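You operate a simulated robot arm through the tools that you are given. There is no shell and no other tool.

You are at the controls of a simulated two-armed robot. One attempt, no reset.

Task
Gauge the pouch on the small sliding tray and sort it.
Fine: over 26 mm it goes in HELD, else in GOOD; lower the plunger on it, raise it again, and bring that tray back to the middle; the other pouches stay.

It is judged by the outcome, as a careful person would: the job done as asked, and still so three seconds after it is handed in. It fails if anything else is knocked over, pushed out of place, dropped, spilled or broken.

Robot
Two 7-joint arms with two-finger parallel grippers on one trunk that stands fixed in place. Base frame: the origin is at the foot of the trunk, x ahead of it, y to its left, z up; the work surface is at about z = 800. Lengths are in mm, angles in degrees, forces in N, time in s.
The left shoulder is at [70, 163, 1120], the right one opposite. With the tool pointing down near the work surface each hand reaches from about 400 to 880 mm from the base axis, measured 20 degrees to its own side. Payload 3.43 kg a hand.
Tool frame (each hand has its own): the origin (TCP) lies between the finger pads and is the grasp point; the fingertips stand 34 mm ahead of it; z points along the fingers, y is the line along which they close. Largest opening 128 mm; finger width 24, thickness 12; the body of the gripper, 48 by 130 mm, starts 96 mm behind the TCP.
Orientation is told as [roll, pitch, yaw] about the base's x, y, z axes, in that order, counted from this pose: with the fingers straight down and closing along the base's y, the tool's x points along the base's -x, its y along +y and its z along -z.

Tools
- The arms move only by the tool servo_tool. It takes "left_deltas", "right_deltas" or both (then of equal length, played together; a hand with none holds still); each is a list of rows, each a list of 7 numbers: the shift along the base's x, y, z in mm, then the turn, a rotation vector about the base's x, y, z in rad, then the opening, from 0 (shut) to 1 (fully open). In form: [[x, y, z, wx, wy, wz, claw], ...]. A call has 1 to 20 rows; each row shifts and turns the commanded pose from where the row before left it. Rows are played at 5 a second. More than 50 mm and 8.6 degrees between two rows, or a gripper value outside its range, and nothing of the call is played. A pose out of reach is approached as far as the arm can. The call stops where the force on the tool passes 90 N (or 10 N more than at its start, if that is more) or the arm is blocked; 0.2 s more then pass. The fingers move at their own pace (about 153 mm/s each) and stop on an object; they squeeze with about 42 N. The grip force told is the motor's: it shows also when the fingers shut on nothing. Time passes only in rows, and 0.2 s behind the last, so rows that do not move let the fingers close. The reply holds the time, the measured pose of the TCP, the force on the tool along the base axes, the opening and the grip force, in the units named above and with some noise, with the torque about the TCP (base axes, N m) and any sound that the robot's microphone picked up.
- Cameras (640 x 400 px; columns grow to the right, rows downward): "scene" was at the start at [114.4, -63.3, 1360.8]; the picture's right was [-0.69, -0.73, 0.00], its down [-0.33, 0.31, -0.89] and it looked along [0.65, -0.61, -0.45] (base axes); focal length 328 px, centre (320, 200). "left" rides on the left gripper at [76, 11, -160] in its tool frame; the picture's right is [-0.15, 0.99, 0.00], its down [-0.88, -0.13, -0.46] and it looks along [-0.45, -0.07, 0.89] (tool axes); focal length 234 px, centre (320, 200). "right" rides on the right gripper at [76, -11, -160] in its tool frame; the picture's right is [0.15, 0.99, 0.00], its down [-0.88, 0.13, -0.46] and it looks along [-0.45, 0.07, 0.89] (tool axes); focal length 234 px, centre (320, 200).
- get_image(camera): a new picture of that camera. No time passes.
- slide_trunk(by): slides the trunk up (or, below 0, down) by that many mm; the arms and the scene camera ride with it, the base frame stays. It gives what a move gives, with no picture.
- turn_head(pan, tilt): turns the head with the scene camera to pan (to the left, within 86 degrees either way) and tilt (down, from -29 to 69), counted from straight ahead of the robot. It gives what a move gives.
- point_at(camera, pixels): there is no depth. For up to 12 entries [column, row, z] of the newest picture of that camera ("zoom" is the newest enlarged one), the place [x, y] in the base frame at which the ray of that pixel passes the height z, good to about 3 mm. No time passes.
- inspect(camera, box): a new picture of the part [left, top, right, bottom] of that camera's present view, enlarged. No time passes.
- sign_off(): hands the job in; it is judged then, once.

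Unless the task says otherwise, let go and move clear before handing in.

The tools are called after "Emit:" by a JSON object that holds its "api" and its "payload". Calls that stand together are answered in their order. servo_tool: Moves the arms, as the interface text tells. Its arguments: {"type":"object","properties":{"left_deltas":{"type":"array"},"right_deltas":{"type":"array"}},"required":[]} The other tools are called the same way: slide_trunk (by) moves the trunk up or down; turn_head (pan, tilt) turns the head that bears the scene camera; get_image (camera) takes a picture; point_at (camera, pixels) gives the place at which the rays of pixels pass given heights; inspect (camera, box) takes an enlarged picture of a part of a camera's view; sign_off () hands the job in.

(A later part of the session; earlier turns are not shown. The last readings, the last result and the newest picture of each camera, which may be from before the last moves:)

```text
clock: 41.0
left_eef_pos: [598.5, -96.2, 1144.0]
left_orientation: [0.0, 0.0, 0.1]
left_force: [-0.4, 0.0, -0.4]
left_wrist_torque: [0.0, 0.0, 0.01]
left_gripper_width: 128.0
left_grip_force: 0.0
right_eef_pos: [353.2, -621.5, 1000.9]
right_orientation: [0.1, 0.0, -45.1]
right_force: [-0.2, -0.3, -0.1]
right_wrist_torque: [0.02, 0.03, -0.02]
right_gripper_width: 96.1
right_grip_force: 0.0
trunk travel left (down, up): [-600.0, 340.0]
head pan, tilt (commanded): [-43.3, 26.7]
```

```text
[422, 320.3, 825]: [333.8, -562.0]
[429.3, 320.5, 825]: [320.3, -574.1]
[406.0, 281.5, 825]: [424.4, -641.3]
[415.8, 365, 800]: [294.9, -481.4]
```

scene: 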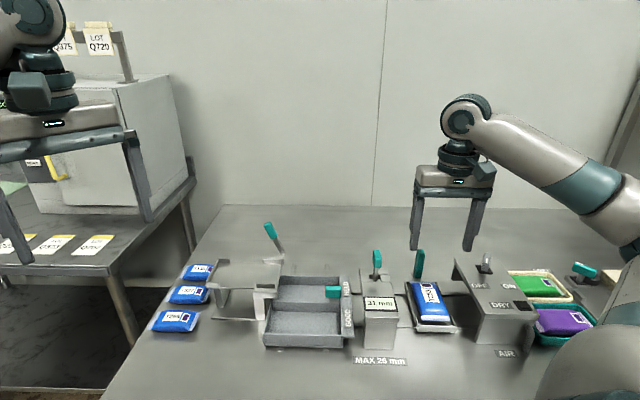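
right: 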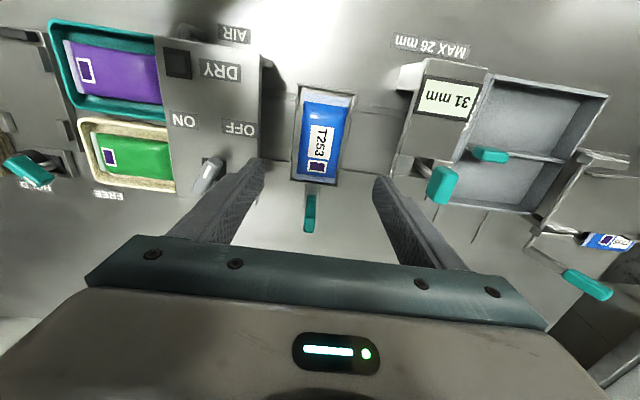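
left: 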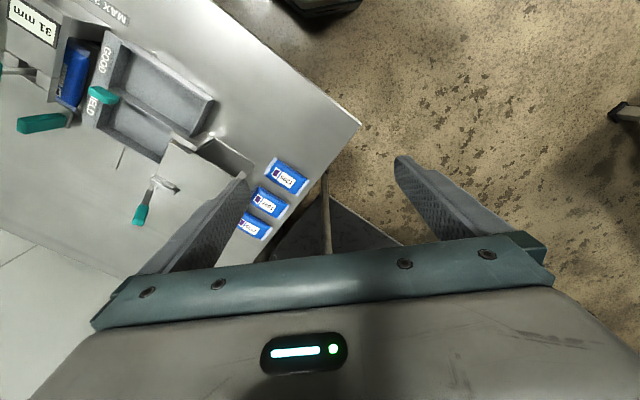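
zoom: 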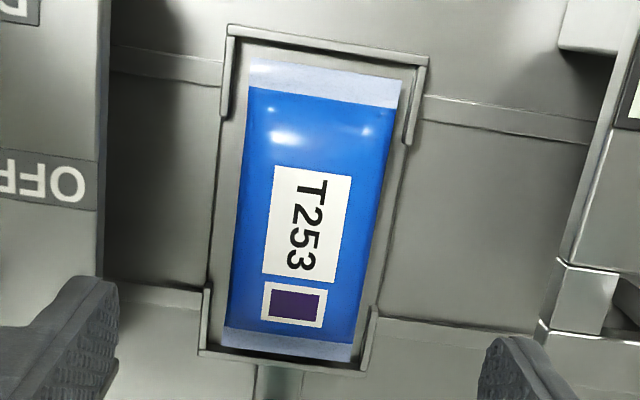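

The pouch is ~58–60 mm wide, 118 long, centred at about (354.8,-621.1), and the tray's side openings run v' 653–726. Before descending I'll check the dryer's height near the hand's path.

Emit:
{"api": "point_at", "payload": {"camera": "right", "pixels": [[262, 57, 880], [262, 57, 900], [262, 57, 920], [262, 57, 940]]}}

Emit:
{"api": "point_at", "payload": {"camera": "scene", "pixels": [[484, 313, 880], [484, 313, 900], [484, 313, 920], [484, 313, 940]]}}

Emit:
{"api": "inspect", "payload": {"camera": "right", "box": [160, 20, 290, 120]}}

Emit:
{"api": "inspect", "payload": {"camera": "scene", "box": [440, 240, 550, 350]}}

```text
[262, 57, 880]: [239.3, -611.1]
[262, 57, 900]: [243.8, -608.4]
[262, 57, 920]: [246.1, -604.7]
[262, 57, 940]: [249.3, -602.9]
```

```text
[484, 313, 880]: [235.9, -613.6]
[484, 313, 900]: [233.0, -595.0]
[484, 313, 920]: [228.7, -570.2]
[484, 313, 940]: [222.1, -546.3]
```

```text
4.00 times, centred on (225, 70) of right
```

zoom: 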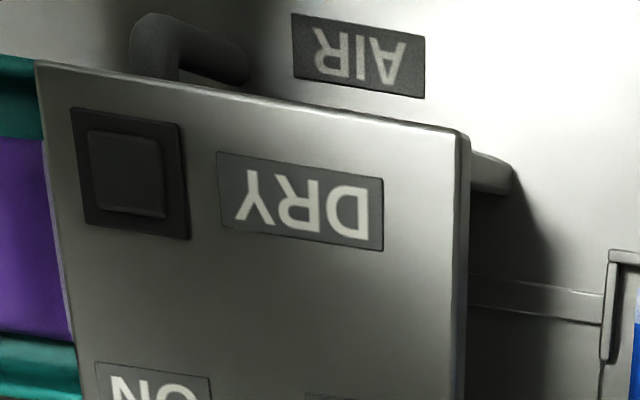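

```text
3.64 times, centred on (495, 295) of scene
```

zoom: 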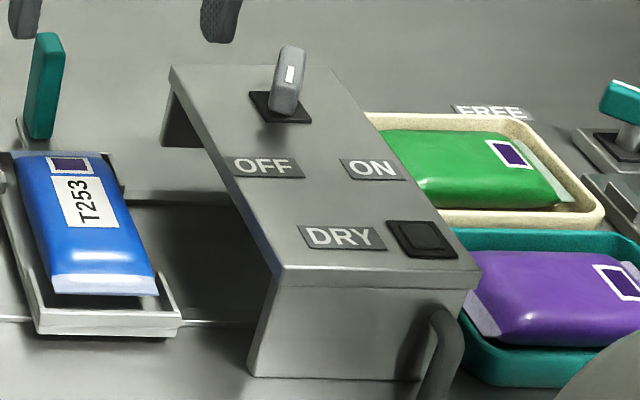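

The dryer top is only ~z 880 with its edge at w' −264, so the fingers (outer −248) clear. Descending over the pouch to TCP z ≈ 856.

Emit:
{"api": "servo_tool", "payload": {"right_deltas": [[1.4, 0.4, -40, 0, 0, 0, 0.75], [0, 0, -40, 0, 0, 0, 0.75], [0, 0, -35, 0, 0, 0, 0.75], [0, 0, -20, 0, 0, 0, 0.75], [0, 0, 0, 0, 0, 0, 0.75]]}}

Emit:
{"api": "get_image", "payload": {"camera": "right"}}

Emit:
{"api": "inspect", "payload": {"camera": "scene", "box": [380, 230, 500, 340]}}

```text
clock: 42.2
left_eef_pos: [598.3, -95.2, 1145.2]
left_orientation: [0.0, 0.0, 0.0]
left_force: [-0.4, -0.1, 0.2]
left_wrist_torque: [-0.01, 0.03, -0.02]
left_gripper_width: 128.1
left_grip_force: 0.1
right_eef_pos: [355.3, -622.0, 866.7]
right_orientation: [0.1, 0.0, -45.0]
right_force: [0.1, -1.0, 1.1]
right_wrist_torque: [0.0, -0.02, -0.01]
right_gripper_width: 96.0
right_grip_force: 0.1
trunk travel left (down, up): [-600.0, 340.0]
head pan, tilt (commanded): [-43.3, 26.7]
```

```text
taken
```

right: 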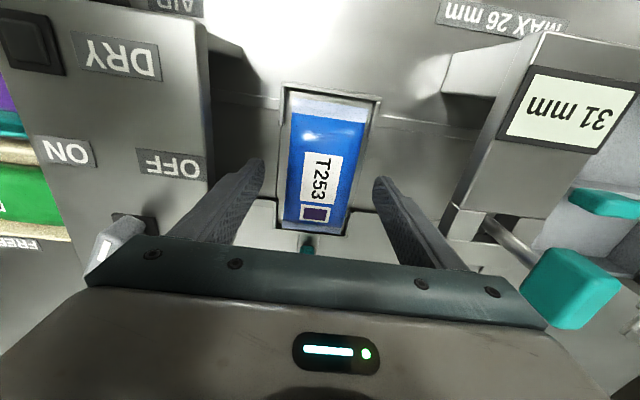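

```text
3.64 times, centred on (440, 285) of scene
```

zoom: 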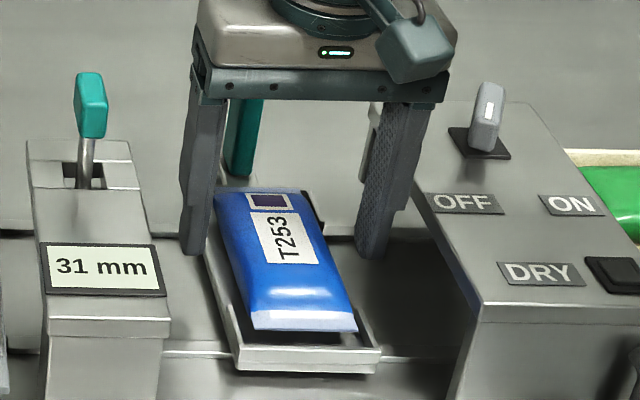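

Fingers straddle the tray's open sides cleanly. Lowering 11 mm more and closing gently on the pouch.

Emit:
{"api": "servo_tool", "payload": {"right_deltas": [[0, 0, -6, 0, 0, 0, 0.75], [0, 0, -5, 0, 0, 0, 0.75], [0, 0, 0, 0, 0, 0, 0.6], [0, 0, 0, 0, 0, 0, 0.5], [0, 0, 0, 0, 0, 0, 0.4], [0, 0, 0, 0, 0, 0, 0.3]]}}

Emit:
{"api": "get_image", "payload": {"camera": "right"}}

Emit:
{"api": "inspect", "payload": {"camera": "scene", "box": [380, 230, 500, 340]}}

```text
clock: 43.6
left_eef_pos: [598.0, -96.0, 1145.9]
left_orientation: [0.0, 0.1, 0.1]
left_force: [-0.5, 0.5, 0.4]
left_wrist_torque: [0.03, -0.02, 0.01]
left_gripper_width: 127.9
left_grip_force: 0.0
right_eef_pos: [354.1, -622.6, 856.5]
right_orientation: [0.0, 0.0, -45.1]
right_force: [-0.2, -0.4, 0.5]
right_wrist_torque: [-0.07, -0.01, -0.01]
right_gripper_width: 59.2
right_grip_force: 41.7
trunk travel left (down, up): [-600.0, 340.0]
head pan, tilt (commanded): [-43.3, 26.7]
```

```text
taken
```

right: 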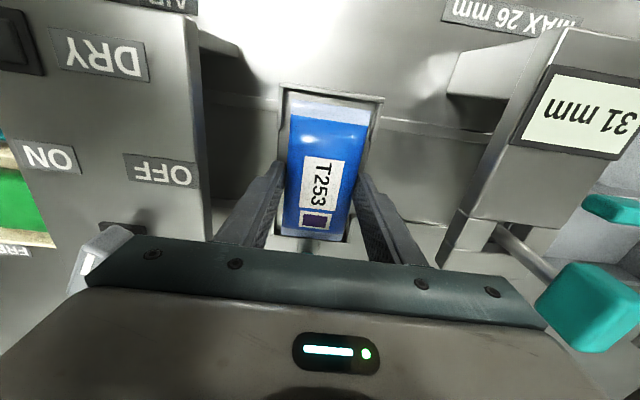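

```text
3.64 times, centred on (440, 285) of scene
```

zoom: 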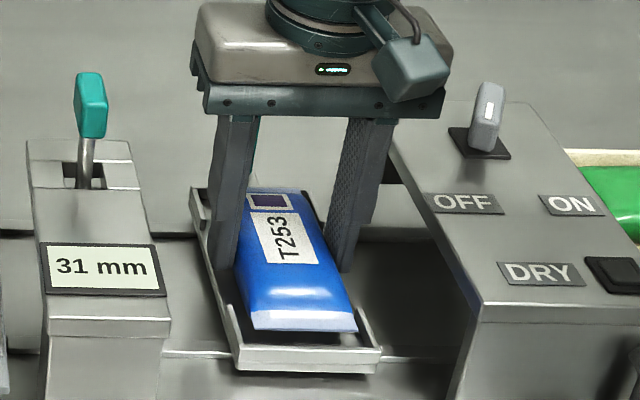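

Gripped at 59.2 mm with 42 N, tray undisturbed. Lifting 15 mm slowly to check the hold.

Emit:
{"api": "servo_tool", "payload": {"right_deltas": [[0, 0, 5, 0, 0, 0, 0.3], [0, 0, 5, 0, 0, 0, 0.3], [0, 0, 10, 0, 0, 0, 0.3], [0, 0, 0, 0, 0, 0, 0.3]]}}

Emit:
{"api": "inspect", "payload": {"camera": "scene", "box": [380, 230, 500, 340]}}

```text
clock: 44.6
left_eef_pos: [598.9, -96.2, 1145.4]
left_orientation: [0.1, 0.2, 0.1]
left_force: [0.3, -0.7, 0.9]
left_wrist_torque: [0.02, -0.03, 0.03]
left_gripper_width: 128.2
left_grip_force: 0.0
right_eef_pos: [355.4, -621.7, 875.3]
right_orientation: [0.1, 0.0, -45.1]
right_force: [0.4, 0.7, -1.1]
right_wrist_torque: [0.02, 0.01, 0.0]
right_gripper_width: 59.1
right_grip_force: 41.9
trunk travel left (down, up): [-600.0, 340.0]
head pan, tilt (commanded): [-43.3, 26.7]
```

```text
3.64 times, centred on (440, 285) of scene
```

zoom: 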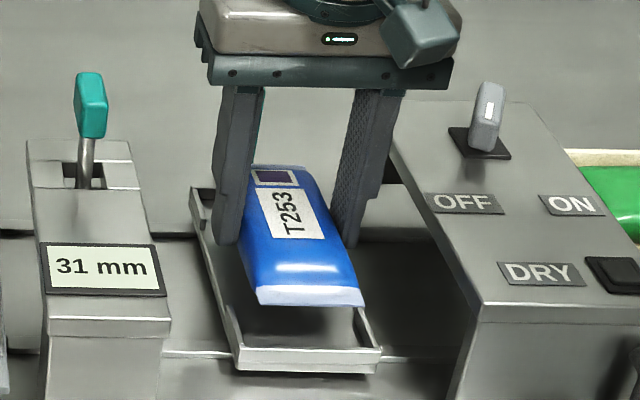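

The pouch hangs level and the tray stayed put. Lifting further to z ≈ 1030 before crossing.

Emit:
{"api": "servo_tool", "payload": {"right_deltas": [[0, 0, 20, 0, 0, 0, 0.3], [0, 0, 30, 0, 0, 0, 0.3], [0, 0, 35, 0, 0, 0, 0.3], [0, 0, 35, 0, 0, 0, 0.3], [0, 0, 35, 0, 0, 0, 0.3], [0, 0, 0, 0, 0, 0, 0.3]]}}

Emit:
{"api": "get_image", "payload": {"camera": "scene"}}

```text
clock: 46.0
left_eef_pos: [599.0, -97.2, 1146.2]
left_orientation: [0.0, 0.1, 0.1]
left_force: [0.7, 0.3, 0.3]
left_wrist_torque: [-0.01, -0.03, -0.01]
left_gripper_width: 128.0
left_grip_force: 0.0
right_eef_pos: [354.5, -622.1, 1029.4]
right_orientation: [0.1, 0.1, -45.1]
right_force: [0.1, -0.3, -1.3]
right_wrist_torque: [-0.01, -0.02, 0.02]
right_gripper_width: 59.1
right_grip_force: 42.3
trunk travel left (down, up): [-600.0, 340.0]
head pan, tilt (commanded): [-43.3, 26.7]
```

```text
taken
```

scene: 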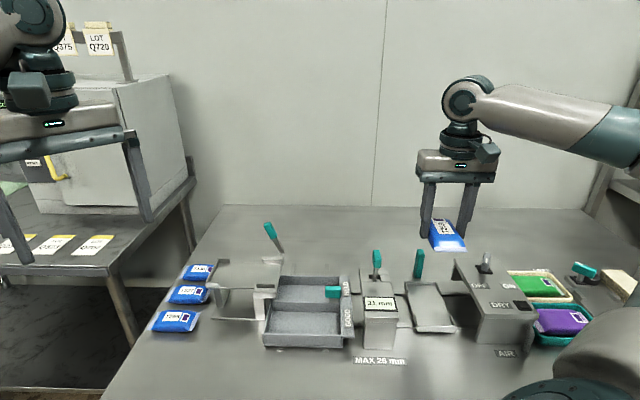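

Pouch secure at z 1029, well above everything on the path. Crossing toward HELD while turning the hand so that the pouch's length lies along the compartment.

Emit:
{"api": "servo_tool", "payload": {"right_deltas": [[18.8, 16.5, 0, 0, 0, 0.1, 0.3], [18.8, 16.5, 0, 0, 0, 0.13, 0.3], [18.8, 16.5, 0, 0, 0, 0.14, 0.3], [18.8, 16.5, 0, 0, 0, 0.14, 0.3], [18.8, 16.5, 0, 0, 0, 0.14, 0.3], [18.8, 16.5, 0, 0, 0, 0.14, 0.3], [0, 0, 0, 0, 0, 0, 0.3]]}}

Emit:
{"api": "get_image", "payload": {"camera": "scene"}}

```text
clock: 47.6
left_eef_pos: [593.8, -102.1, 1146.3]
left_orientation: [0.2, -0.1, -0.3]
left_force: [-2.0, -1.3, -0.1]
left_wrist_torque: [0.05, -0.07, 0.05]
left_gripper_width: 128.1
left_grip_force: 0.1
right_eef_pos: [462.4, -527.1, 1028.6]
right_orientation: [0.3, 0.0, 0.0]
right_force: [-1.1, -0.6, -1.1]
right_wrist_torque: [0.11, -0.07, 0.01]
right_gripper_width: 61.2
right_grip_force: 42.3
trunk travel left (down, up): [-600.0, 340.0]
head pan, tilt (commanded): [-43.3, 26.7]
```

```text
taken
```

scene: 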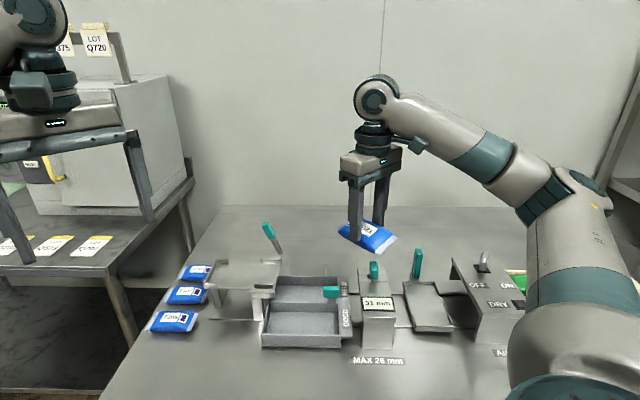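

Both hands read ~5 mm off together, so the robot was still swaying a little; I'll hold still briefly and re-read before continuing.

Emit:
{"api": "servo_tool", "payload": {"right_deltas": [[0, 0, 0, 0, 0, 0, 0.3], [0, 0, 0, 0, 0, 0, 0.3]]}}

Emit:
{"api": "get_image", "payload": {"camera": "right"}}

```text
clock: 48.2
left_eef_pos: [598.9, -97.1, 1144.6]
left_orientation: [0.1, 0.1, -0.1]
left_force: [0.6, 1.0, -0.5]
left_wrist_torque: [0.0, 0.03, 0.0]
left_gripper_width: 128.2
left_grip_force: 0.1
right_eef_pos: [466.6, -522.8, 1030.1]
right_orientation: [0.1, 0.1, 0.2]
right_force: [0.5, 0.3, -1.3]
right_wrist_torque: [-0.01, 0.01, 0.01]
right_gripper_width: 61.1
right_grip_force: 41.9
trunk travel left (down, up): [-600.0, 340.0]
head pan, tilt (commanded): [-43.3, 26.7]
```

```text
taken
```

right: 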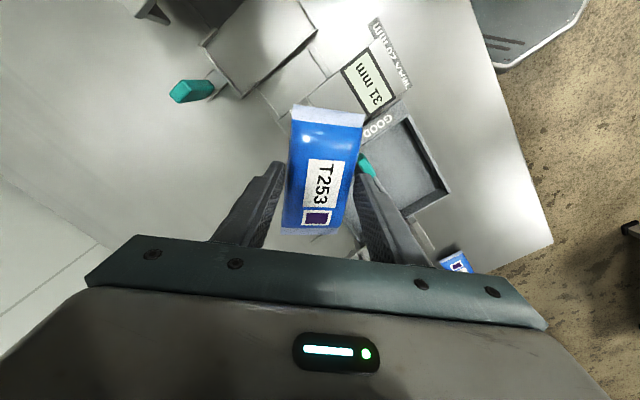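

Steady now at (466.6,-522.8) with the pouch still held well. Continuing the remaining travel and 45° turn, more slowly.

Emit:
{"api": "servo_tool", "payload": {"right_deltas": [[10, 8.7, 0, 0, 0, 0.08, 0.3], [12, 10.4, 0, 0, 0, 0.1, 0.3], [12, 10.4, 0, 0, 0, 0.1, 0.3], [12, 10.4, 0, 0, 0, 0.1, 0.3], [12, 10.4, 0, 0, 0, 0.1, 0.3], [12, 10.4, 0, 0, 0, 0.1, 0.3], [12, 10.6, 0, 0, 0, 0.1, 0.3], [12, 10.6, 0, 0, 0, 0.1, 0.3], [0, 0, 0, 0, 0, 0, 0.3], [0, 0, 0, 0, 0, 0, 0.3]]}}

Emit:
{"api": "get_image", "payload": {"camera": "right"}}

Emit:
{"api": "get_image", "payload": {"camera": "scene"}}

```text
clock: 50.4
left_eef_pos: [598.3, -96.5, 1145.5]
left_orientation: [0.0, 0.2, 0.0]
left_force: [0.0, -1.1, 0.5]
left_wrist_torque: [0.0, 0.01, -0.03]
left_gripper_width: 127.6
left_grip_force: 0.1
right_eef_pos: [561.2, -441.1, 1030.4]
right_orientation: [0.1, 0.0, 44.8]
right_force: [0.3, -0.3, -1.8]
right_wrist_torque: [0.0, 0.0, 0.0]
right_gripper_width: 60.8
right_grip_force: 41.7
trunk travel left (down, up): [-600.0, 340.0]
head pan, tilt (commanded): [-43.3, 26.7]
```

```text
taken
```

right: 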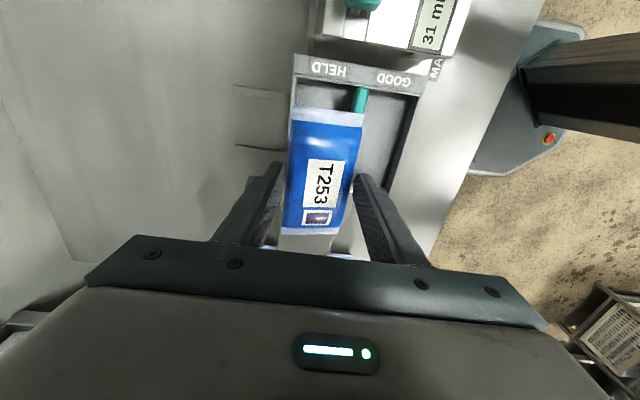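

```text
taken
```

scene: 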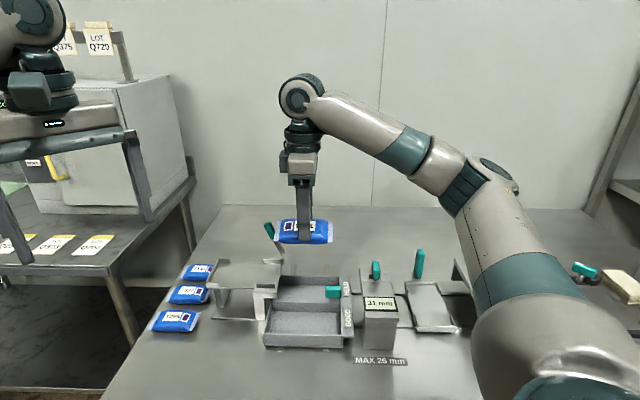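

The pouch is now over HELD and parallel with it. Before lowering I'll check how far the chute plate's post/axle (scene ~265,292) overhangs the compartment.

Emit:
{"api": "inspect", "payload": {"camera": "scene", "box": [200, 210, 360, 350]}}

Emit:
{"api": "inspect", "payload": {"camera": "left", "box": [60, 60, 220, 220]}}

Emit:
{"api": "inspect", "payload": {"camera": "right", "box": [240, 40, 440, 260]}}

```text
2.86 times, centred on (280, 280) of scene
```

zoom: 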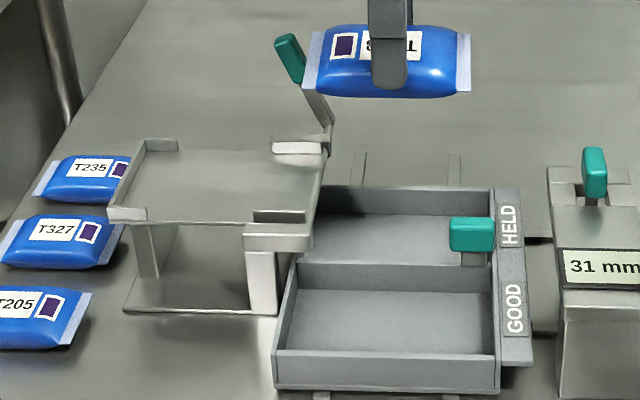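

```text
2.50 times, centred on (140, 140) of left
```

zoom: 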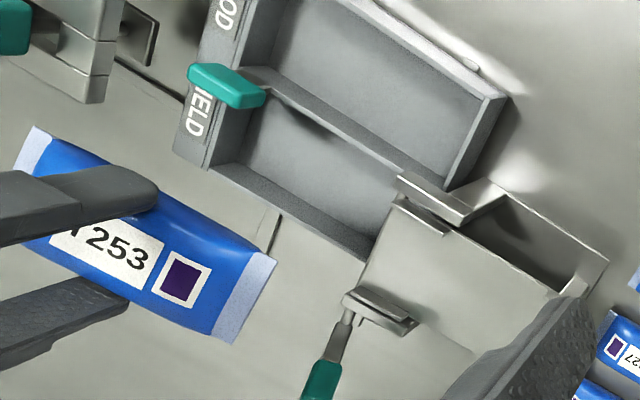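

```text
1.82 times, centred on (340, 150) of right
```

zoom: 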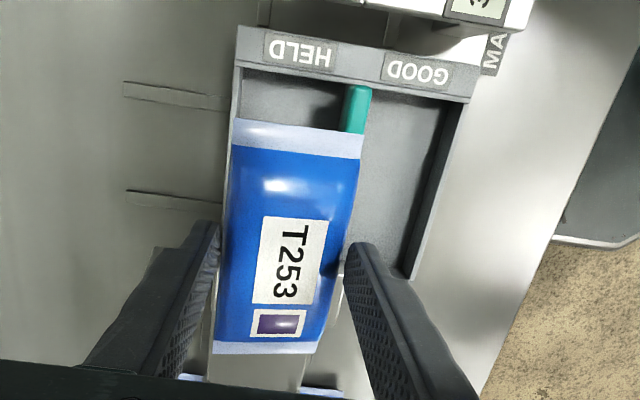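

Emit:
{"api": "point_at", "payload": {"camera": "scene", "pixels": [[276.9, 292.6, 870], [276.9, 292.6, 880], [276.9, 292.6, 890], [276.9, 297.5, 860], [276.9, 297.5, 870], [283, 276, 837], [293, 254, 880], [281, 229, 950]]}}

Emit:
{"api": "point_at", "payload": {"camera": "left", "pixels": [[172, 130, 870], [172, 130, 880], [172, 130, 890], [171, 136, 860], [171, 136, 870], [158, 164, 880], [154, 164, 837], [128, 218, 960]]}}

```text
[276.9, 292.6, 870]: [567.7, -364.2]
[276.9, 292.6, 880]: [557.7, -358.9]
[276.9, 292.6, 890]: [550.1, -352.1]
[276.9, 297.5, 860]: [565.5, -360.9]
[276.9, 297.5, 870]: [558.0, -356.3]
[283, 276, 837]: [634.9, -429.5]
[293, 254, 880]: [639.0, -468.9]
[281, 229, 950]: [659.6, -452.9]
```

```text
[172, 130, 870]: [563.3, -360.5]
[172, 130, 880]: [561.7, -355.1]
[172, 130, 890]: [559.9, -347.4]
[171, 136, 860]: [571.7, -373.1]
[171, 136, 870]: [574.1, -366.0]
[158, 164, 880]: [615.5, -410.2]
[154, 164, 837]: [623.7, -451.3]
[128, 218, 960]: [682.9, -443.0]
```

The chute block's end is at w' ≈ 143.5 (z 862–882), overhanging HELD's left end by ~14 mm, so the pouch must stay within w' 13–143. I'll measure where the pouch's ends are in the hand now.

Emit:
{"api": "inspect", "payload": {"camera": "right", "box": [240, 40, 440, 260]}}

Emit:
{"api": "point_at", "payload": {"camera": "zoom", "pixels": [[237, 119, 1000], [363, 134, 1000], [213, 350, 1000], [320, 354, 1000], [237, 67, 837], [474, 102, 837], [352, 86, 870], [345, 132, 870], [369, 88, 870], [243, 72, 837], [228, 180, 837]]}}

```text
1.82 times, centred on (340, 150) of right
```

zoom: 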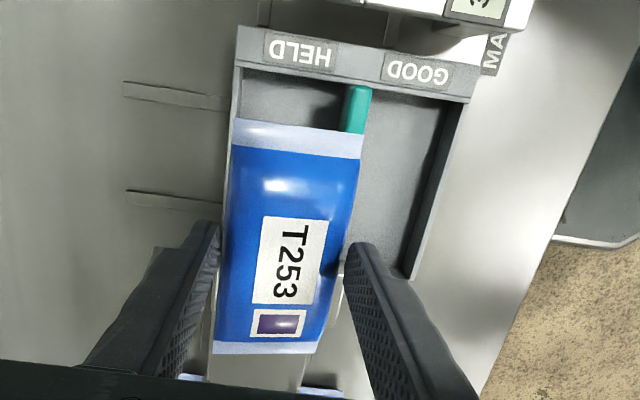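

```text
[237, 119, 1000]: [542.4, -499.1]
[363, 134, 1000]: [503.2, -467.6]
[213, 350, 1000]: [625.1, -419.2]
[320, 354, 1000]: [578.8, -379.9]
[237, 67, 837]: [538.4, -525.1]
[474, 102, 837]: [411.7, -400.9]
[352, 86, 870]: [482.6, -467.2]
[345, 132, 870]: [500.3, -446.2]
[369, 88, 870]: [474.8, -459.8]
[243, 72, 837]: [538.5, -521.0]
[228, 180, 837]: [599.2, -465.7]
```

The pouch spans w' 26–146 and is ~3° skewed; I need its centre at w' ≈ 78. I'll shift by (−6.0,−4.6) mm, untwist 2.3°, lower to mid-height and re-check.

Emit:
{"api": "servo_tool", "payload": {"right_deltas": [[-3, -2.3, 0, 0, 0, -0.02, 0.3], [-3, -2.3, 0, 0, 0, -0.02, 0.3], [0, 0, -30, 0, 0, 0, 0.3], [0, 0, -30, 0, 0, 0, 0.3], [0, 0, -20, 0, 0, 0, 0.3], [0, 0, 0, 0, 0, 0, 0.3], [0, 0, 0, 0, 0, 0, 0.3]]}}

Emit:
{"api": "inspect", "payload": {"camera": "right", "box": [240, 40, 440, 260]}}

Emit:
{"api": "inspect", "payload": {"camera": "scene", "box": [230, 210, 370, 340]}}

Emit:
{"api": "inspect", "payload": {"camera": "left", "box": [40, 40, 200, 200]}}

```text
clock: 52.0
left_eef_pos: [598.2, -96.6, 1144.3]
left_orientation: [0.0, 0.1, 0.0]
left_force: [1.0, -0.1, 0.2]
left_wrist_torque: [-0.01, 0.02, -0.01]
left_gripper_width: 127.8
left_grip_force: 0.0
right_eef_pos: [555.7, -446.8, 949.1]
right_orientation: [0.1, 0.0, 42.5]
right_force: [0.1, 0.2, -1.5]
right_wrist_torque: [0.01, 0.0, 0.03]
right_gripper_width: 60.5
right_grip_force: 42.0
trunk travel left (down, up): [-600.0, 340.0]
head pan, tilt (commanded): [-43.3, 26.7]
```

```text
1.82 times, centred on (340, 150) of right
```

zoom: 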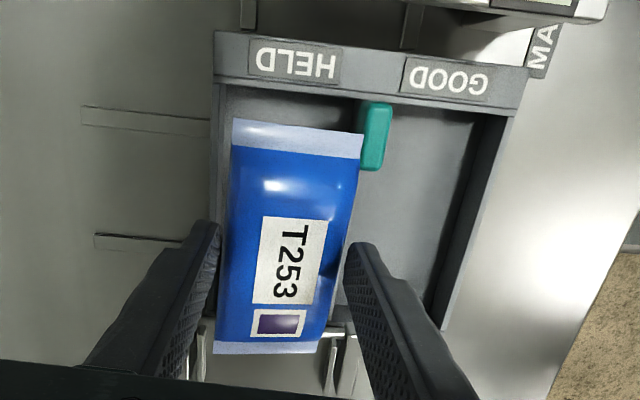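

```text
3.08 times, centred on (300, 275) of scene
```

zoom: 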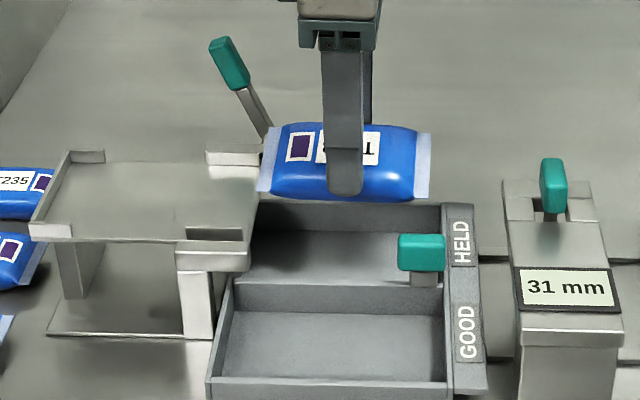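

```text
2.50 times, centred on (120, 120) of left
```

zoom: 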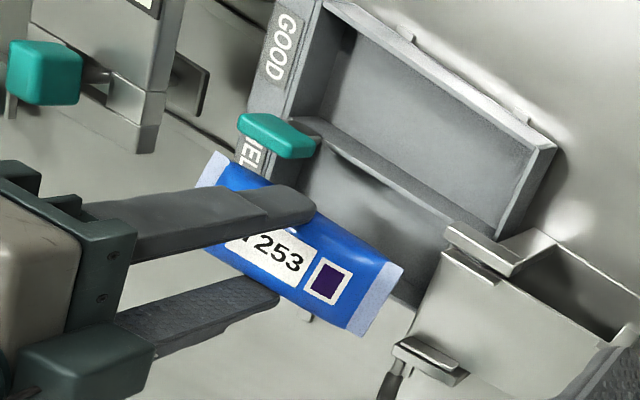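

Emit:
{"api": "inspect", "payload": {"camera": "right", "box": [240, 40, 440, 260]}}

Emit:
{"api": "point_at", "payload": {"camera": "zoom", "pixels": [[236, 119, 919], [362, 134, 919], [213, 350, 919], [318, 354, 919], [215, 78, 837], [228, 86, 837], [360, 104, 870], [358, 165, 870], [383, 170, 870], [515, 115, 837], [222, 200, 837]]}}

```text
1.82 times, centred on (340, 150) of right
```

zoom: 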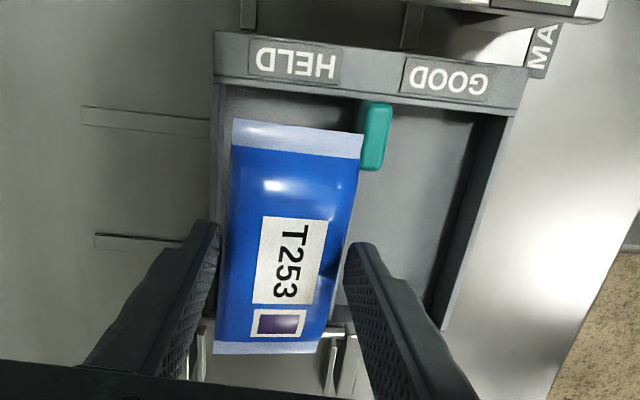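

```text
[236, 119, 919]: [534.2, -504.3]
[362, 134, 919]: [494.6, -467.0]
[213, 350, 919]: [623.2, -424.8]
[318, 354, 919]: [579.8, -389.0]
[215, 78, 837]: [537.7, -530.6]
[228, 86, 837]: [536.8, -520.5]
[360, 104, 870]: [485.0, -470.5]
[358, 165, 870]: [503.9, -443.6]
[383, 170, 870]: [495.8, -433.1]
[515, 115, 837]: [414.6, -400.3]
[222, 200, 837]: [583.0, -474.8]
```

Pouch spans w' 19.5–140, v' 680–741: inside the free window (13–143, handle edge 675, far wall 748). A 1–2 mm trim, then lower to z ≈ 895 and re-check.

Emit:
{"api": "servo_tool", "payload": {"right_deltas": [[0.7, -2.1, 0, 0, 0, 0, 0.3], [0, 0, -15, 0, 0, 0, 0.3], [0, 0, -15, 0, 0, 0, 0.3], [0, 0, -12, 0, 0, 0, 0.3], [0, 0, -12, 0, 0, 0, 0.3], [0, 0, 0, 0, 0, 0, 0.3]]}}

Emit:
{"api": "inspect", "payload": {"camera": "right", "box": [220, 20, 440, 260]}}

Emit:
{"api": "inspect", "payload": {"camera": "scene", "box": [230, 210, 370, 340]}}

Emit:
{"api": "inspect", "payload": {"camera": "left", "box": [60, 50, 200, 190]}}

```text
clock: 53.4
left_eef_pos: [598.4, -95.9, 1145.3]
left_orientation: [0.0, 0.1, -0.1]
left_force: [0.9, -0.4, -1.0]
left_wrist_torque: [0.03, 0.01, 0.01]
left_gripper_width: 128.1
left_grip_force: 0.1
right_eef_pos: [557.2, -446.9, 895.6]
right_orientation: [0.1, 0.0, 42.6]
right_force: [0.4, 0.4, -1.4]
right_wrist_torque: [0.01, -0.01, -0.05]
right_gripper_width: 60.5
right_grip_force: 41.5
trunk travel left (down, up): [-600.0, 340.0]
head pan, tilt (commanded): [-43.3, 26.7]
```

```text
1.67 times, centred on (330, 140) of right
```

zoom: 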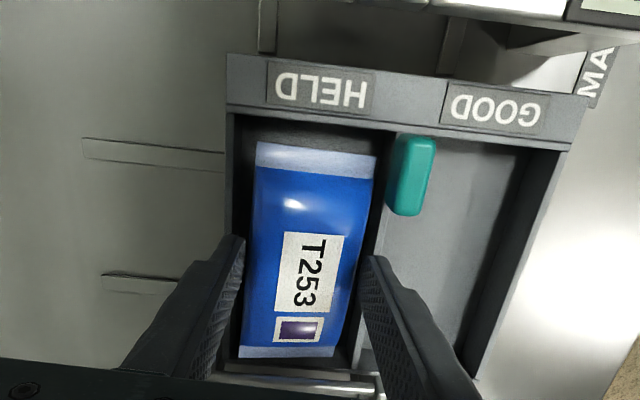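

```text
3.08 times, centred on (300, 275) of scene
```

zoom: 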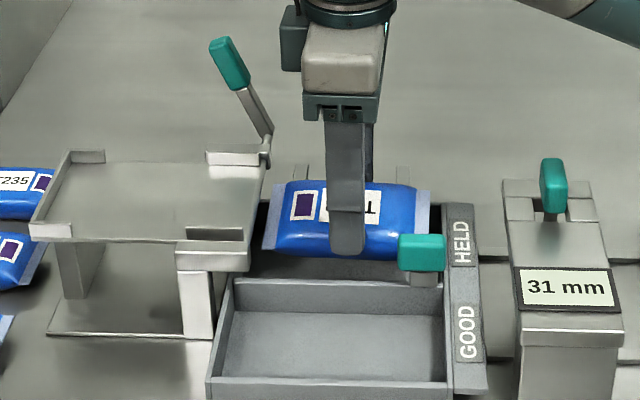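

```text
2.86 times, centred on (130, 120) of left
```

zoom: 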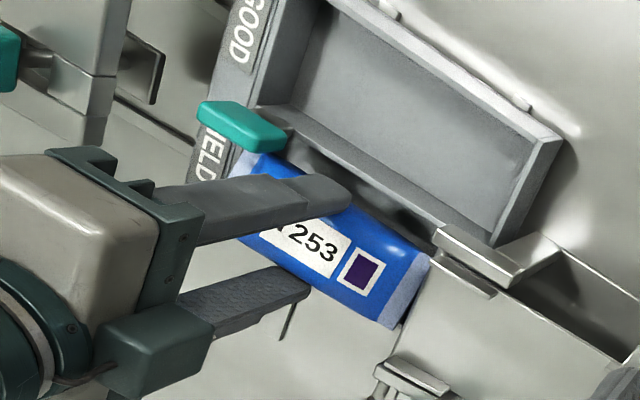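

Everything lines up with no contact forces; the pouch end clears the chute block. Lowering the last 22 mm in small steps to bring the tips just above the wall tops.

Emit:
{"api": "servo_tool", "payload": {"right_deltas": [[0, 0, -6, 0, 0, 0, 0.3], [0, 0, -6, 0, 0, 0, 0.3], [0, 0, -5, 0, 0, 0, 0.3], [0, 0, -4, 0, 0, 0, 0.3], [0, 0, 0, 0, 0, 0, 0.3]]}}

Emit:
{"api": "inspect", "payload": {"camera": "right", "box": [220, 20, 440, 260]}}

Emit:
{"api": "inspect", "payload": {"camera": "scene", "box": [250, 230, 370, 330]}}

Emit:
{"api": "inspect", "payload": {"camera": "left", "box": [60, 50, 200, 190]}}

```text
clock: 54.6
left_eef_pos: [598.1, -97.1, 1145.9]
left_orientation: [0.0, 0.1, 0.1]
left_force: [0.4, 0.0, 1.1]
left_wrist_torque: [-0.03, 0.02, -0.01]
left_gripper_width: 128.3
left_grip_force: 0.1
right_eef_pos: [555.9, -448.0, 875.0]
right_orientation: [0.1, 0.0, 42.5]
right_force: [-0.4, -0.8, -0.9]
right_wrist_torque: [0.03, 0.01, -0.01]
right_gripper_width: 60.9
right_grip_force: 42.3
trunk travel left (down, up): [-600.0, 340.0]
head pan, tilt (commanded): [-43.3, 26.7]
```

```text
1.67 times, centred on (330, 140) of right
```

zoom: 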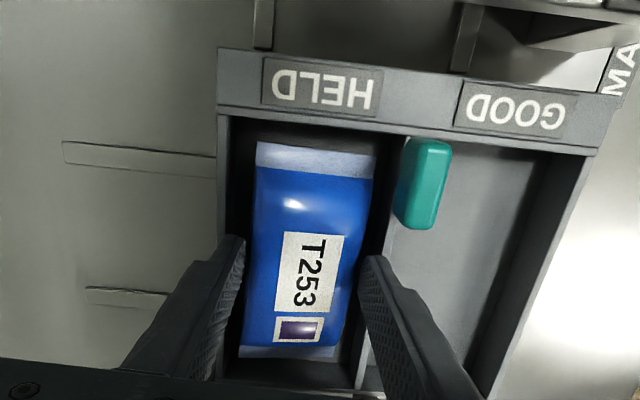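

```text
4.00 times, centred on (310, 280) of scene
```

zoom: 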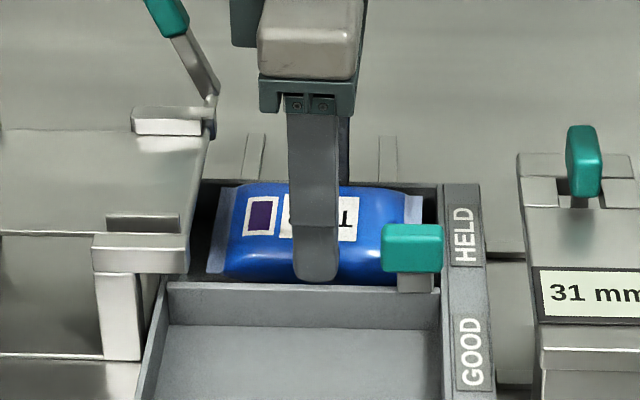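

```text
2.86 times, centred on (130, 120) of left
```

zoom: 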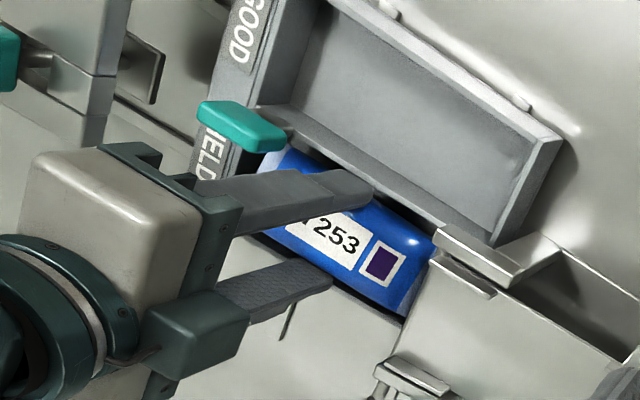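

The pouch is inside HELD's walls laterally, with tips about 4 mm above the wall tops and no contact. Opening the fingers to let it settle onto the floor.

Emit:
{"api": "servo_tool", "payload": {"right_deltas": [[0, 0, -1, 0, 0, 0, 0.3], [0, 0, 0, 0, 0, 0, 0.62], [0, 0, 0, 0, 0, 0, 0.62], [0, 0, 0, 0, 0, 0, 0.62]]}}

Emit:
{"api": "inspect", "payload": {"camera": "right", "box": [220, 20, 440, 260]}}

Emit:
{"api": "inspect", "payload": {"camera": "scene", "box": [250, 230, 370, 330]}}

Emit:
{"api": "inspect", "payload": {"camera": "left", "box": [60, 50, 200, 190]}}

```text
clock: 55.6
left_eef_pos: [597.9, -97.6, 1145.8]
left_orientation: [0.0, 0.1, -0.1]
left_force: [-0.3, 0.6, -0.3]
left_wrist_torque: [-0.01, 0.03, -0.02]
left_gripper_width: 127.9
left_grip_force: 0.1
right_eef_pos: [556.4, -447.2, 873.2]
right_orientation: [0.1, 0.0, 42.5]
right_force: [-0.3, 0.0, -0.1]
right_wrist_torque: [0.02, -0.02, 0.0]
right_gripper_width: 79.5
right_grip_force: 0.1
trunk travel left (down, up): [-600.0, 340.0]
head pan, tilt (commanded): [-43.3, 26.7]
```

```text
1.67 times, centred on (330, 140) of right
```

zoom: 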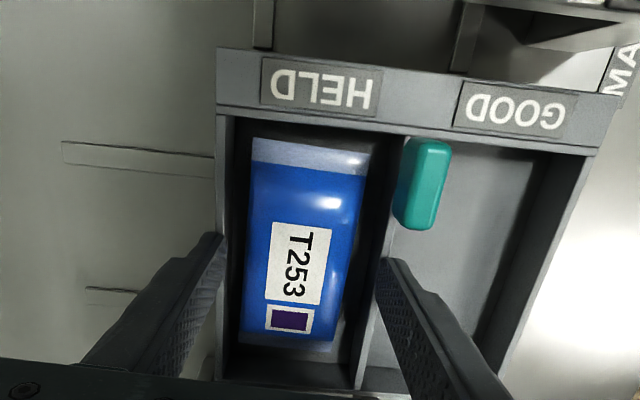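

```text
4.00 times, centred on (310, 280) of scene
```

zoom: 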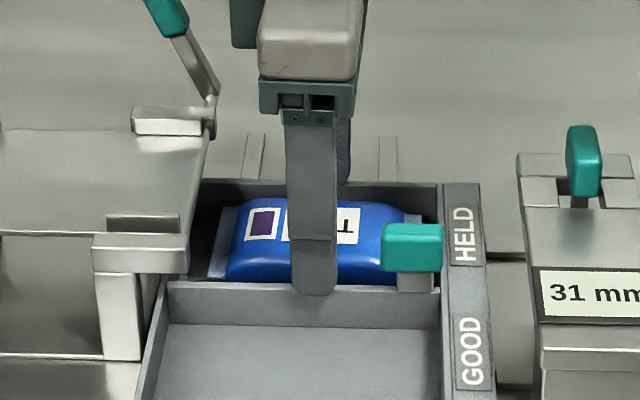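

```text
2.86 times, centred on (130, 120) of left
```

zoom: 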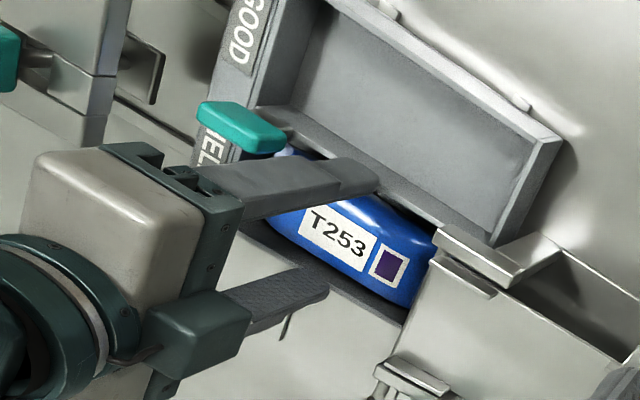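

The pouch has settled flat inside HELD and the bin hasn't moved. Rising straight up and clear.

Emit:
{"api": "servo_tool", "payload": {"right_deltas": [[0, 0, 15, 0, 0, 0, 0.62], [0, 0, 30, 0, 0, 0, 0.62], [0, 0, 30, 0, 0, 0, 0.62], [0, 0, 35, 0, 0, 0, 0.62], [0, 0, 35, 0, 0, 0, 0.62], [0, 0, 35, 0, 0, 0, 0.62], [0, 0, 0, 0, 0, 0, 0.62]]}}

Emit:
{"api": "get_image", "payload": {"camera": "scene"}}

Emit:
{"api": "get_image", "payload": {"camera": "right"}}

```text
clock: 57.2
left_eef_pos: [598.6, -97.9, 1144.6]
left_orientation: [0.1, 0.1, -0.1]
left_force: [-0.3, 0.1, -0.6]
left_wrist_torque: [0.01, 0.02, 0.03]
left_gripper_width: 127.8
left_grip_force: 0.1
right_eef_pos: [557.1, -447.2, 1053.6]
right_orientation: [0.2, -0.1, 42.5]
right_force: [-0.2, 0.7, -0.7]
right_wrist_torque: [0.0, 0.02, -0.01]
right_gripper_width: 79.4
right_grip_force: 0.0
trunk travel left (down, up): [-600.0, 340.0]
head pan, tilt (commanded): [-43.3, 26.7]
```

```text
taken
```

scene: 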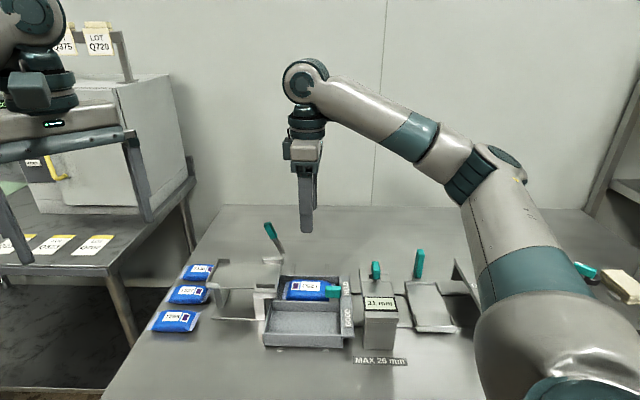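

```text
taken
```

right: 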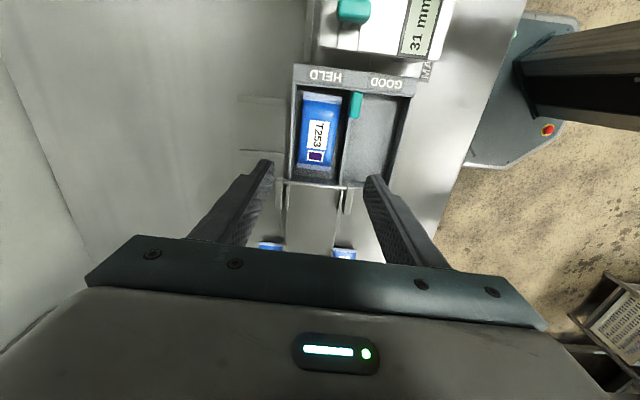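

T253 lies in HELD, plunger up, hand clear. I'll check the tray position, the bin and the other pouches once more in close-up.

Emit:
{"api": "inspect", "payload": {"camera": "scene", "box": [340, 235, 480, 350]}}

Emit:
{"api": "inspect", "payload": {"camera": "scene", "box": [140, 210, 360, 370]}}

Emit:
{"api": "inspect", "payload": {"camera": "left", "box": [0, 0, 360, 260]}}

```text
3.48 times, centred on (410, 292) of scene
```

zoom: 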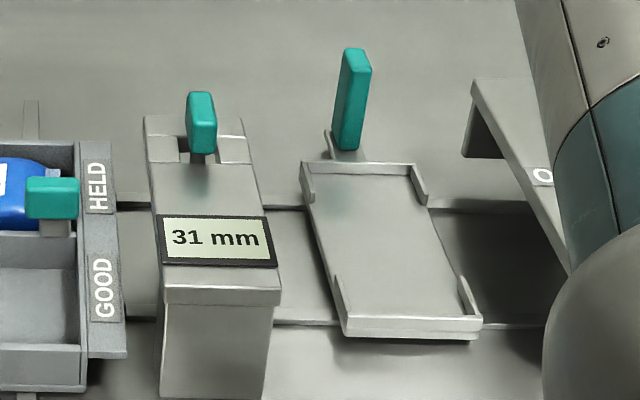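

```text
2.50 times, centred on (250, 290) of scene
```

zoom: 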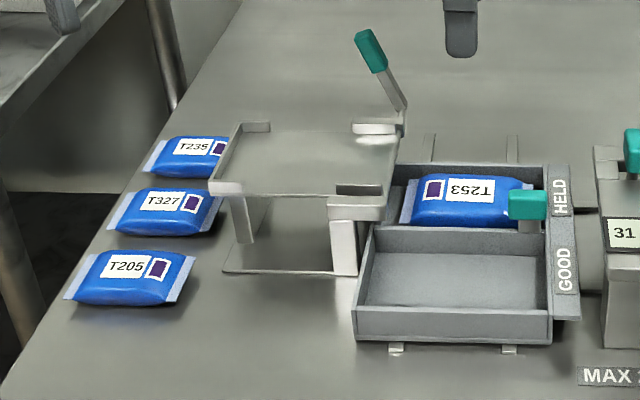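

```text
1.54 times, centred on (180, 130) of left
```

zoom: 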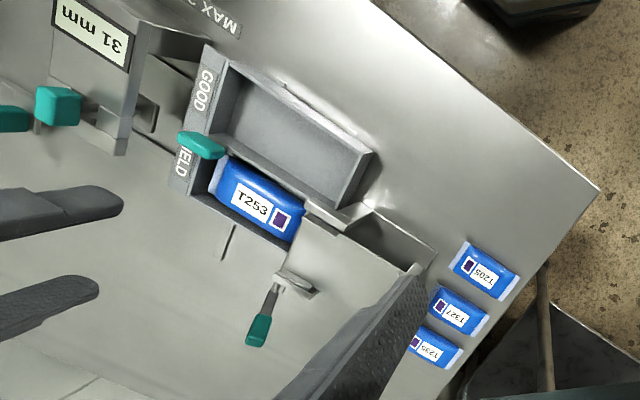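

The close-up shows a problem: the plunger knob is now low (zoom rows 92–155 vs 52–115 before), so it came down during my crossing with the pouch. Everything else is right, so I'll go back to the gauge carefully and raise it again, without rotating the hand (gripping the knob front-to-back).

Emit:
{"api": "servo_tool", "payload": {"right_deltas": [[-15, -11.3, 0, 0, 0, 0.015, 0.62], [-15, -11.3, 0, 0, 0, 0.015, 0.62], [-15, -11.3, 0, 0, 0, 0.014, 0.62], [-15, -11.3, 0, 0, 0, 0, 0.62], [0, 0, 0, 0, 0, 0, 0.62]]}}

Emit:
{"api": "get_image", "payload": {"camera": "right"}}

Emit:
{"api": "inspect", "payload": {"camera": "scene", "box": [340, 240, 420, 320]}}

```text
clock: 58.4
left_eef_pos: [600.0, -95.7, 1145.5]
left_orientation: [0.0, 0.1, 0.0]
left_force: [0.6, 0.0, -0.7]
left_wrist_torque: [-0.01, 0.0, 0.03]
left_gripper_width: 128.1
left_grip_force: 0.0
right_eef_pos: [495.9, -492.9, 1053.8]
right_orientation: [0.2, 0.0, 45.0]
right_force: [1.1, 0.2, -0.1]
right_wrist_torque: [0.01, 0.03, 0.0]
right_gripper_width: 79.6
right_grip_force: 0.1
trunk travel left (down, up): [-600.0, 340.0]
head pan, tilt (commanded): [-43.3, 26.7]
```

```text
taken
```

right: 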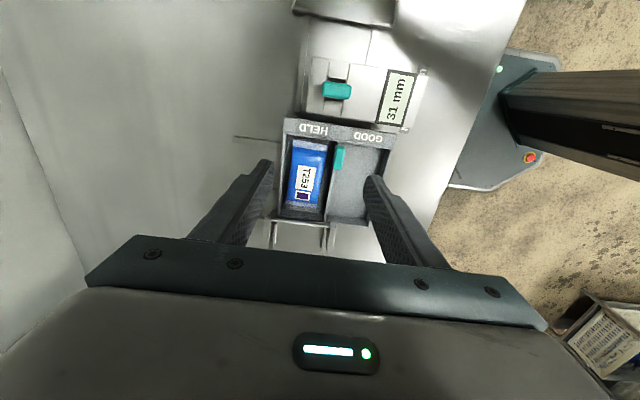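

```text
5.00 times, centred on (380, 280) of scene
```

zoom: 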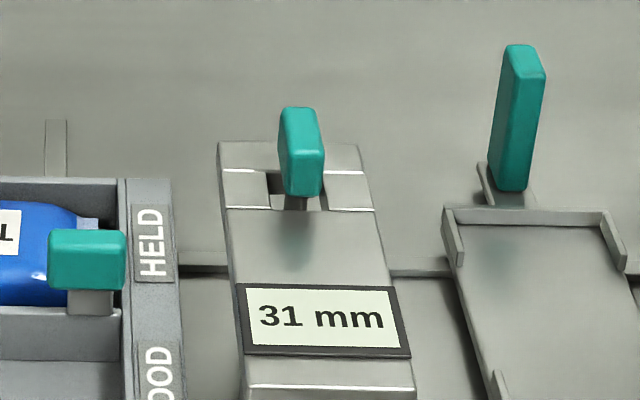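

The knob is clearly down, just above the beam. Arm tracking is good here; continuing to a point above the knob.

Emit:
{"api": "servo_tool", "payload": {"right_deltas": [[-13.4, -10.3, 0, 0, 0, 0, 0.62], [-13.4, -10.3, 0, 0, 0, 0, 0.62], [-13.4, -10.3, 0, 0, 0, 0, 0.62], [-13.4, -10.3, 0, 0, 0, 0, 0.62], [0, 0, 0, 0, 0, 0, 0.62], [0, 0, 0, 0, 0, 0, 0.62]]}}

Emit:
{"api": "get_image", "payload": {"camera": "right"}}

Emit:
{"api": "inspect", "payload": {"camera": "right", "box": [260, 80, 400, 220]}}

Emit:
{"api": "point_at", "payload": {"camera": "right", "pixels": [[320, 150, 920]]}}

```text
clock: 59.8
left_eef_pos: [596.2, -96.4, 1145.8]
left_orientation: [0.0, 0.1, 0.0]
left_force: [0.2, 0.4, 0.2]
left_wrist_torque: [0.0, 0.0, 0.01]
left_gripper_width: 128.2
left_grip_force: 0.1
right_eef_pos: [441.8, -534.6, 1054.1]
right_orientation: [0.1, 0.0, 45.1]
right_force: [0.4, -0.5, -0.6]
right_wrist_torque: [-0.02, 0.0, 0.02]
right_gripper_width: 79.7
right_grip_force: 0.1
trunk travel left (down, up): [-600.0, 340.0]
head pan, tilt (commanded): [-43.3, 26.7]
```

```text
taken
```

right: 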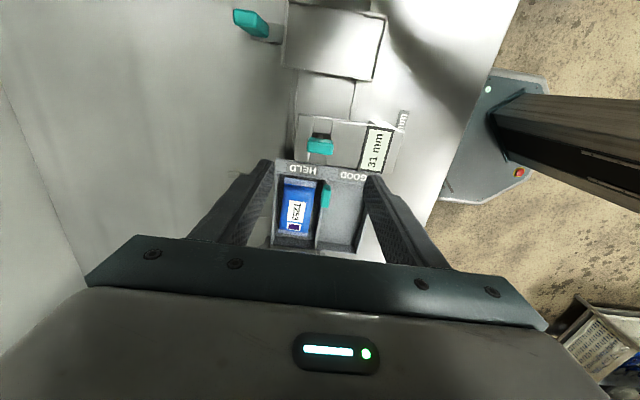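

```text
2.86 times, centred on (330, 150) of right
```

zoom: 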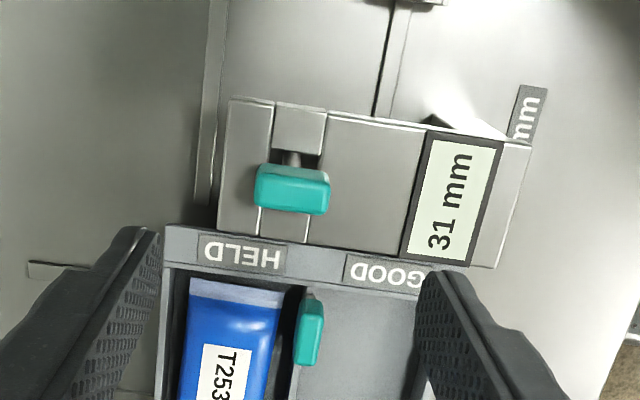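

```text
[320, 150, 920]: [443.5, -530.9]
```

The knob top is centred under the hand at about (442.5,-532), now at z ≈ 922 (about 28 mm down). I'll descend with a narrower opening, tips stopping ~8 mm above the beam, then close.

Emit:
{"api": "servo_tool", "payload": {"right_deltas": [[0, 1, -30, 0, 0, 0, 0.4], [0, 0.5, -35, 0, 0, 0, 0.4], [0, 0, -35, 0, 0, 0, 0.4], [0, 0, -22, 0, 0, 0, 0.4], [0, 0, 0, 0, 0, 0, 0.4]]}}

Emit:
{"api": "get_image", "payload": {"camera": "right"}}

Emit:
{"api": "inspect", "payload": {"camera": "scene", "box": [330, 220, 430, 320]}}

```text
clock: 61.0
left_eef_pos: [597.5, -95.9, 1146.4]
left_orientation: [-0.1, 0.0, 0.0]
left_force: [0.2, 0.3, 0.4]
left_wrist_torque: [0.04, 0.02, 0.0]
left_gripper_width: 128.0
left_grip_force: 0.0
right_eef_pos: [442.5, -532.9, 932.2]
right_orientation: [0.1, 0.1, 45.0]
right_force: [0.5, -0.1, 0.2]
right_wrist_torque: [-0.02, -0.05, -0.01]
right_gripper_width: 51.0
right_grip_force: 0.1
trunk travel left (down, up): [-600.0, 340.0]
head pan, tilt (commanded): [-43.3, 26.7]
```

```text
taken
```

right: 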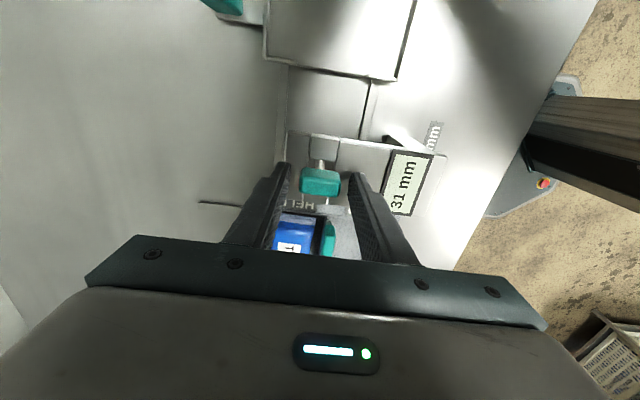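

```text
4.00 times, centred on (380, 270) of scene
```

zoom: 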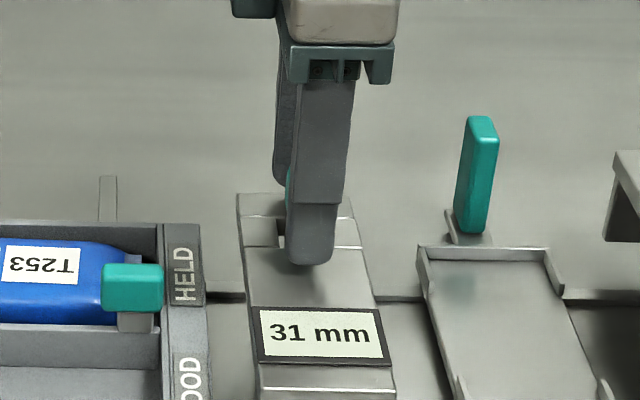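

The knob (320,182) sits centred between the fingers with tips above the beam and no contact. Closing on it.

Emit:
{"api": "servo_tool", "payload": {"right_deltas": [[0, 0, 0, 0, 0, 0, 0.25], [0, 0, 0, 0, 0, 0, 0.1], [0, 0, 0, 0, 0, 0, 0.1]]}}

Emit:
{"api": "inspect", "payload": {"camera": "right", "box": [250, 110, 410, 250]}}

```text
clock: 61.8
left_eef_pos: [598.5, -96.0, 1145.4]
left_orientation: [0.1, 0.1, 0.0]
left_force: [0.9, -0.8, 0.1]
left_wrist_torque: [0.03, -0.03, -0.02]
left_gripper_width: 128.2
left_grip_force: 0.1
right_eef_pos: [442.9, -533.2, 931.4]
right_orientation: [0.1, 0.0, 45.0]
right_force: [0.0, 0.3, -1.4]
right_wrist_torque: [0.05, -0.38, -0.04]
right_gripper_width: 33.4
right_grip_force: 44.5
trunk travel left (down, up): [-600.0, 340.0]
head pan, tilt (commanded): [-43.3, 26.7]
```

```text
2.86 times, centred on (330, 180) of right
```

zoom: 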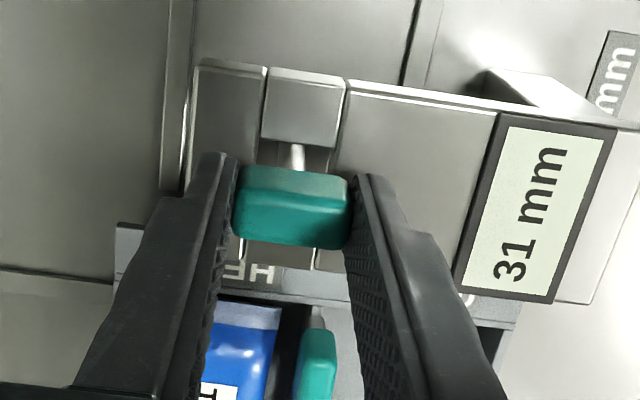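

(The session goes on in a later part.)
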